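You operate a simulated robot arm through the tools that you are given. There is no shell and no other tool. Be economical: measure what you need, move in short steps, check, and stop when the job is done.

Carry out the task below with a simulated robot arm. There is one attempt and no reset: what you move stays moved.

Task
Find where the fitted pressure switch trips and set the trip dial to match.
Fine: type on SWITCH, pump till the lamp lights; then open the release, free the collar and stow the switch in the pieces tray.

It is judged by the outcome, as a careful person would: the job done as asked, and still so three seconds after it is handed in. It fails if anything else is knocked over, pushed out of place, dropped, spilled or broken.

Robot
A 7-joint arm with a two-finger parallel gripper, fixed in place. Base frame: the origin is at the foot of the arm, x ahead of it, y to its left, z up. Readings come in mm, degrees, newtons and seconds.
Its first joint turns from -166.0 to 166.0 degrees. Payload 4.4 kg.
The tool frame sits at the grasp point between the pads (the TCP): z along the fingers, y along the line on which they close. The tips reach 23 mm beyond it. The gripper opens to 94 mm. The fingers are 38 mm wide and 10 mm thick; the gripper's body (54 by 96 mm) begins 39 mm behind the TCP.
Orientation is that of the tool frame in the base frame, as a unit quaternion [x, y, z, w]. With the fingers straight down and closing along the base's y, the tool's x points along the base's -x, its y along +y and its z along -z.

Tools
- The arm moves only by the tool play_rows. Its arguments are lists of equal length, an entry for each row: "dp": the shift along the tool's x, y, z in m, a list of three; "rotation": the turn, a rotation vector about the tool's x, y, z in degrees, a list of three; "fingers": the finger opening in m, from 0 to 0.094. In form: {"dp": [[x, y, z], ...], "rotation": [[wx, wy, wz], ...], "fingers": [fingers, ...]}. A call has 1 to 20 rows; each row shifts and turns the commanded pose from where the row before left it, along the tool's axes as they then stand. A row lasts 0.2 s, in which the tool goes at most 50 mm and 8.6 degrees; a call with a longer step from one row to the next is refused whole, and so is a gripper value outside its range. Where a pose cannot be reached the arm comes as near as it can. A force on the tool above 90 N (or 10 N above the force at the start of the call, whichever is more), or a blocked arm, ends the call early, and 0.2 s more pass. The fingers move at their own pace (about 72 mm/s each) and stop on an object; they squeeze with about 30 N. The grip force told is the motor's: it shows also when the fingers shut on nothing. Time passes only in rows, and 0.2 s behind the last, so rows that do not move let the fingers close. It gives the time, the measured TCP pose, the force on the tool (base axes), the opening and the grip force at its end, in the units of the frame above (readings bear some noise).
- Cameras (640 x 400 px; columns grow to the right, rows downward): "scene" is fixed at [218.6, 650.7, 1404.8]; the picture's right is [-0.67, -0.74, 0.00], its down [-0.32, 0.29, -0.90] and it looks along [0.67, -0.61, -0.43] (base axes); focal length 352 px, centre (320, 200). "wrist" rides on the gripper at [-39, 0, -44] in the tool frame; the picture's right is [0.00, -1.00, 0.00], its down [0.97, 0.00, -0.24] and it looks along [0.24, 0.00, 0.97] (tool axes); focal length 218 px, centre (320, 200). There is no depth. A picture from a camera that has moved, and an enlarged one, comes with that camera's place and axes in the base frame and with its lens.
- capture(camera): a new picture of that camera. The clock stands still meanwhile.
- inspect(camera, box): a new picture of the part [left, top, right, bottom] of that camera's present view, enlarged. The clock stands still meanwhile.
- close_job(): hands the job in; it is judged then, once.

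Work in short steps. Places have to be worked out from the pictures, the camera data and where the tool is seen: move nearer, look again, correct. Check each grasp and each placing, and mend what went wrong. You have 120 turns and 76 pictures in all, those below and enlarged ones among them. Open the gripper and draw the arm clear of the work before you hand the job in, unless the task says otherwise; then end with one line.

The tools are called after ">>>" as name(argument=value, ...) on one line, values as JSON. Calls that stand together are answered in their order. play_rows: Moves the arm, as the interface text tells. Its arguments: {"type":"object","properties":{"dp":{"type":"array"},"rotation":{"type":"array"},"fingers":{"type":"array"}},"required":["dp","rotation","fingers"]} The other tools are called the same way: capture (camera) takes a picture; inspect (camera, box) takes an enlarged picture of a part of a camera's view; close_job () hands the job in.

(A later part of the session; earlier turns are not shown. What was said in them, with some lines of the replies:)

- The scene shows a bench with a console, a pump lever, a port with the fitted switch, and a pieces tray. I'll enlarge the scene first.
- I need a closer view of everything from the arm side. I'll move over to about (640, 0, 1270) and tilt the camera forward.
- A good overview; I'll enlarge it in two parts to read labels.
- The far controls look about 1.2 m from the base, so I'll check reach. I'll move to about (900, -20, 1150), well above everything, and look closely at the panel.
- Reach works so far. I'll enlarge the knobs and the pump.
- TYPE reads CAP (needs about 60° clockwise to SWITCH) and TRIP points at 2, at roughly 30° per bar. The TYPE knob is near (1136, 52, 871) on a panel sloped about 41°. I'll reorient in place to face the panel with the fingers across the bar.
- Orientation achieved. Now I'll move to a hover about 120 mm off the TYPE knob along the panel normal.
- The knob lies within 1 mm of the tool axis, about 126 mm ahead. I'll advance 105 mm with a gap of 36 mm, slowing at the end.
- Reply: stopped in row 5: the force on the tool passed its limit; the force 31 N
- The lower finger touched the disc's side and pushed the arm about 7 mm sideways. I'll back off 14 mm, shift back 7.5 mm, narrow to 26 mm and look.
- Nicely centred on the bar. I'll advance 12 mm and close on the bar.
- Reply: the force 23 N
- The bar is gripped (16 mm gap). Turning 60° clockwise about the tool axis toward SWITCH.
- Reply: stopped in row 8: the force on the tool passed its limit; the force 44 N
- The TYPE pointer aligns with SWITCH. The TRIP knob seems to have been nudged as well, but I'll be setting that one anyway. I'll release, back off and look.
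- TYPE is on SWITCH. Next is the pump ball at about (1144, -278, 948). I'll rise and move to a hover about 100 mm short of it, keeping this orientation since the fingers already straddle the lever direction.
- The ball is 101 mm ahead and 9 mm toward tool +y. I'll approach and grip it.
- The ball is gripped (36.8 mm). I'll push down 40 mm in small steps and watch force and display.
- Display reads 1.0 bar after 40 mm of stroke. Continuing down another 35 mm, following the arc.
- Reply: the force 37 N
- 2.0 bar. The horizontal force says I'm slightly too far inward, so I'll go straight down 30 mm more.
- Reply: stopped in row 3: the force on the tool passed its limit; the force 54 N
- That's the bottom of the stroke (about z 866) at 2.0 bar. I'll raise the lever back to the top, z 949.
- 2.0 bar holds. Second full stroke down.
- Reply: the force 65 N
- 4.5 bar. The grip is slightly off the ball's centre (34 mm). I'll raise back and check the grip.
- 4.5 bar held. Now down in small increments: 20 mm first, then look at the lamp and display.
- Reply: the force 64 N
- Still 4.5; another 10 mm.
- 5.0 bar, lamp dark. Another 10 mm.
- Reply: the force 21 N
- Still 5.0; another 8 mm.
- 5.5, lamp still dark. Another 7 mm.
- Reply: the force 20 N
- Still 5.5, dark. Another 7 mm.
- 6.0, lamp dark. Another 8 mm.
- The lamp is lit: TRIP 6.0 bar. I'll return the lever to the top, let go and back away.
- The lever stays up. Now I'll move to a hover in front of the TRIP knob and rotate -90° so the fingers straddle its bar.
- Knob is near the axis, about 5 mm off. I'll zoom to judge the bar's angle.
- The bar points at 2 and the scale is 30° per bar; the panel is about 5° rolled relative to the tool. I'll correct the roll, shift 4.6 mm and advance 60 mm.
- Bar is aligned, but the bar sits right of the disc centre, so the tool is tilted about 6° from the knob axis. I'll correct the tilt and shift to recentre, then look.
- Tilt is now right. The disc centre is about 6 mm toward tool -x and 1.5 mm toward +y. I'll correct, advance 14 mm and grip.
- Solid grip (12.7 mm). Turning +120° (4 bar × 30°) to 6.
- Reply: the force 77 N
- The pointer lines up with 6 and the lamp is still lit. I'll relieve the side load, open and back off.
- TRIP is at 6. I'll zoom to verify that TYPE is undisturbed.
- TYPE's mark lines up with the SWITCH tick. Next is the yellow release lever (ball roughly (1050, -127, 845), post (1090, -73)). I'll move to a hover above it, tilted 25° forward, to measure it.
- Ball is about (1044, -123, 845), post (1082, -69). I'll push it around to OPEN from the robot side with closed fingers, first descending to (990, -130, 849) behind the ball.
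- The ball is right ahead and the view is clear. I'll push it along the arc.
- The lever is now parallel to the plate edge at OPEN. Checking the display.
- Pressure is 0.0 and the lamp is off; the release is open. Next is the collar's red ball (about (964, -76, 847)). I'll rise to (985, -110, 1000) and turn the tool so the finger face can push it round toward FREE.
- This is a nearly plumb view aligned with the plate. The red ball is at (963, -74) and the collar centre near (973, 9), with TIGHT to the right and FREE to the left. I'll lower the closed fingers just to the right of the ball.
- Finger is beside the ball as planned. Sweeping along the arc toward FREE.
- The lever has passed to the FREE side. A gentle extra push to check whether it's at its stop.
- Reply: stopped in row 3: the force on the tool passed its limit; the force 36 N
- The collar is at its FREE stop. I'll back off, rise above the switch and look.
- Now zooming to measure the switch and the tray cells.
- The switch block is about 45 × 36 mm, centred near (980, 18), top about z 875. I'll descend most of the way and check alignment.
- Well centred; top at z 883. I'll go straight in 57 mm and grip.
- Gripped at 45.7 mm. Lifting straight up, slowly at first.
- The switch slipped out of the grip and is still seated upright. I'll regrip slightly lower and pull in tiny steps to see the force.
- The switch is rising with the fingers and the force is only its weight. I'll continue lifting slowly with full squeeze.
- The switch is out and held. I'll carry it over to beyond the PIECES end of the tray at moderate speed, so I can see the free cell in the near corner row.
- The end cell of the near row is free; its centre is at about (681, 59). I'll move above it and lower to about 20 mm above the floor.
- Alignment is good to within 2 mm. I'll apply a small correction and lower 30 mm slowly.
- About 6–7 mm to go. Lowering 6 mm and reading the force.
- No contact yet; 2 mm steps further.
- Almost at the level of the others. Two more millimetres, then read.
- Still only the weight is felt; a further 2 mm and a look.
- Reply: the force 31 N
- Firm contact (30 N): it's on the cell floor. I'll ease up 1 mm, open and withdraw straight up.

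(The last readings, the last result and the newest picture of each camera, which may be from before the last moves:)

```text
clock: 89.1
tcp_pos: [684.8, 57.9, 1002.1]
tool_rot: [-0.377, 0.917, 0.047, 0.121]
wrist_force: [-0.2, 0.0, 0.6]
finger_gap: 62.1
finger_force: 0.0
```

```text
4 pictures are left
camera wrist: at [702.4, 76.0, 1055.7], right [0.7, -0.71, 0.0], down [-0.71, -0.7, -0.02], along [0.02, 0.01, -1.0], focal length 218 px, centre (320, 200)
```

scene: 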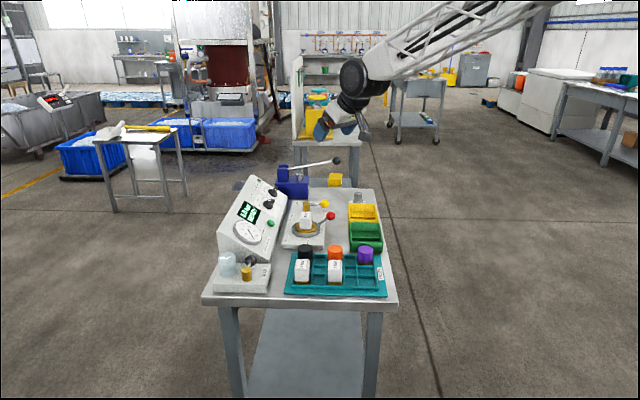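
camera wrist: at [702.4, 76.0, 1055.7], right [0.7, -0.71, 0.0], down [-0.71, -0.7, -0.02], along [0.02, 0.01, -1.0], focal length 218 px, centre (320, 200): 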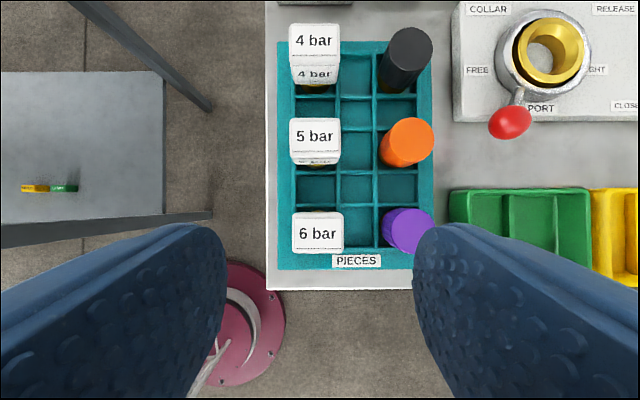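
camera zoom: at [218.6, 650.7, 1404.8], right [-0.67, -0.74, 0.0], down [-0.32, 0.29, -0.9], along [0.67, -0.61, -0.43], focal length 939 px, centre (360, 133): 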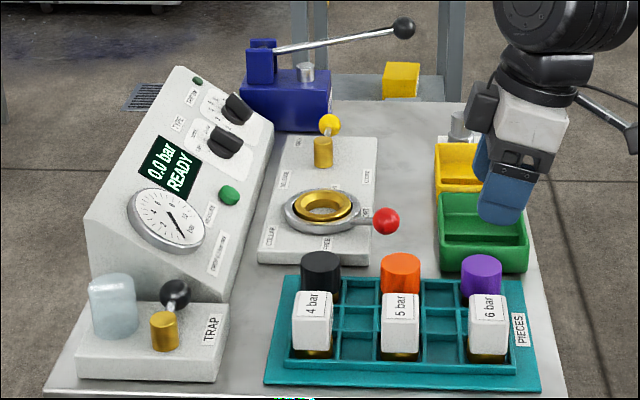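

The switch stands upright in the pieces tray beside the others, with everything else in place. Drawing the arm up and clear.

>>> play_rows(dp=[[-0.0104, 0, -0.0386], [-0.0104, 0, -0.0386], [-0.0104, 0, -0.0386], [0.03, 0, -0.008], [0.03, 0, -0.008], [0, 0, 0]], rotation=[[0, 0, 0], [0, 0, 0], [0, 0, 0], [0, 0, 0], [0, 0, 0], [0, 0, 0]], fingers=[0.08, 0.094, 0.094, 0.094, 0.094, 0.094])

>>> inspect(camera="scene", box=[235, 170, 295, 240])

```text
clock: 90.5
tcp_pos: [637.2, 13.4, 1121.8]
tool_rot: [-0.377, 0.917, 0.047, 0.121]
wrist_force: [-0.2, 0.0, -0.1]
finger_gap: 93.9
finger_force: 0.1
```

```text
5.71 times, centred on (265, 205) of scene
camera zoom: at [218.6, 650.7, 1404.8], right [-0.67, -0.74, 0.0], down [-0.32, 0.29, -0.9], along [0.67, -0.61, -0.43], focal length 2012 px, centre (634, 171)
```

zoom: 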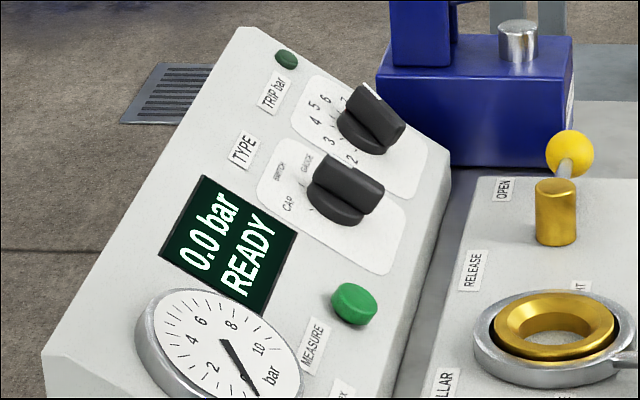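

The dials are unchanged (TYPE on SWITCH, TRIP at 6), the pressure is 0.0 and the arm is clear, so I'm handing in.

>>> close_job()

```text
The job is handed in.
```

The switch tripped at 6.0 bar and the trip dial is set to 6; the release is open, the collar is free, and the switch is stowed upright in the pieces tray.
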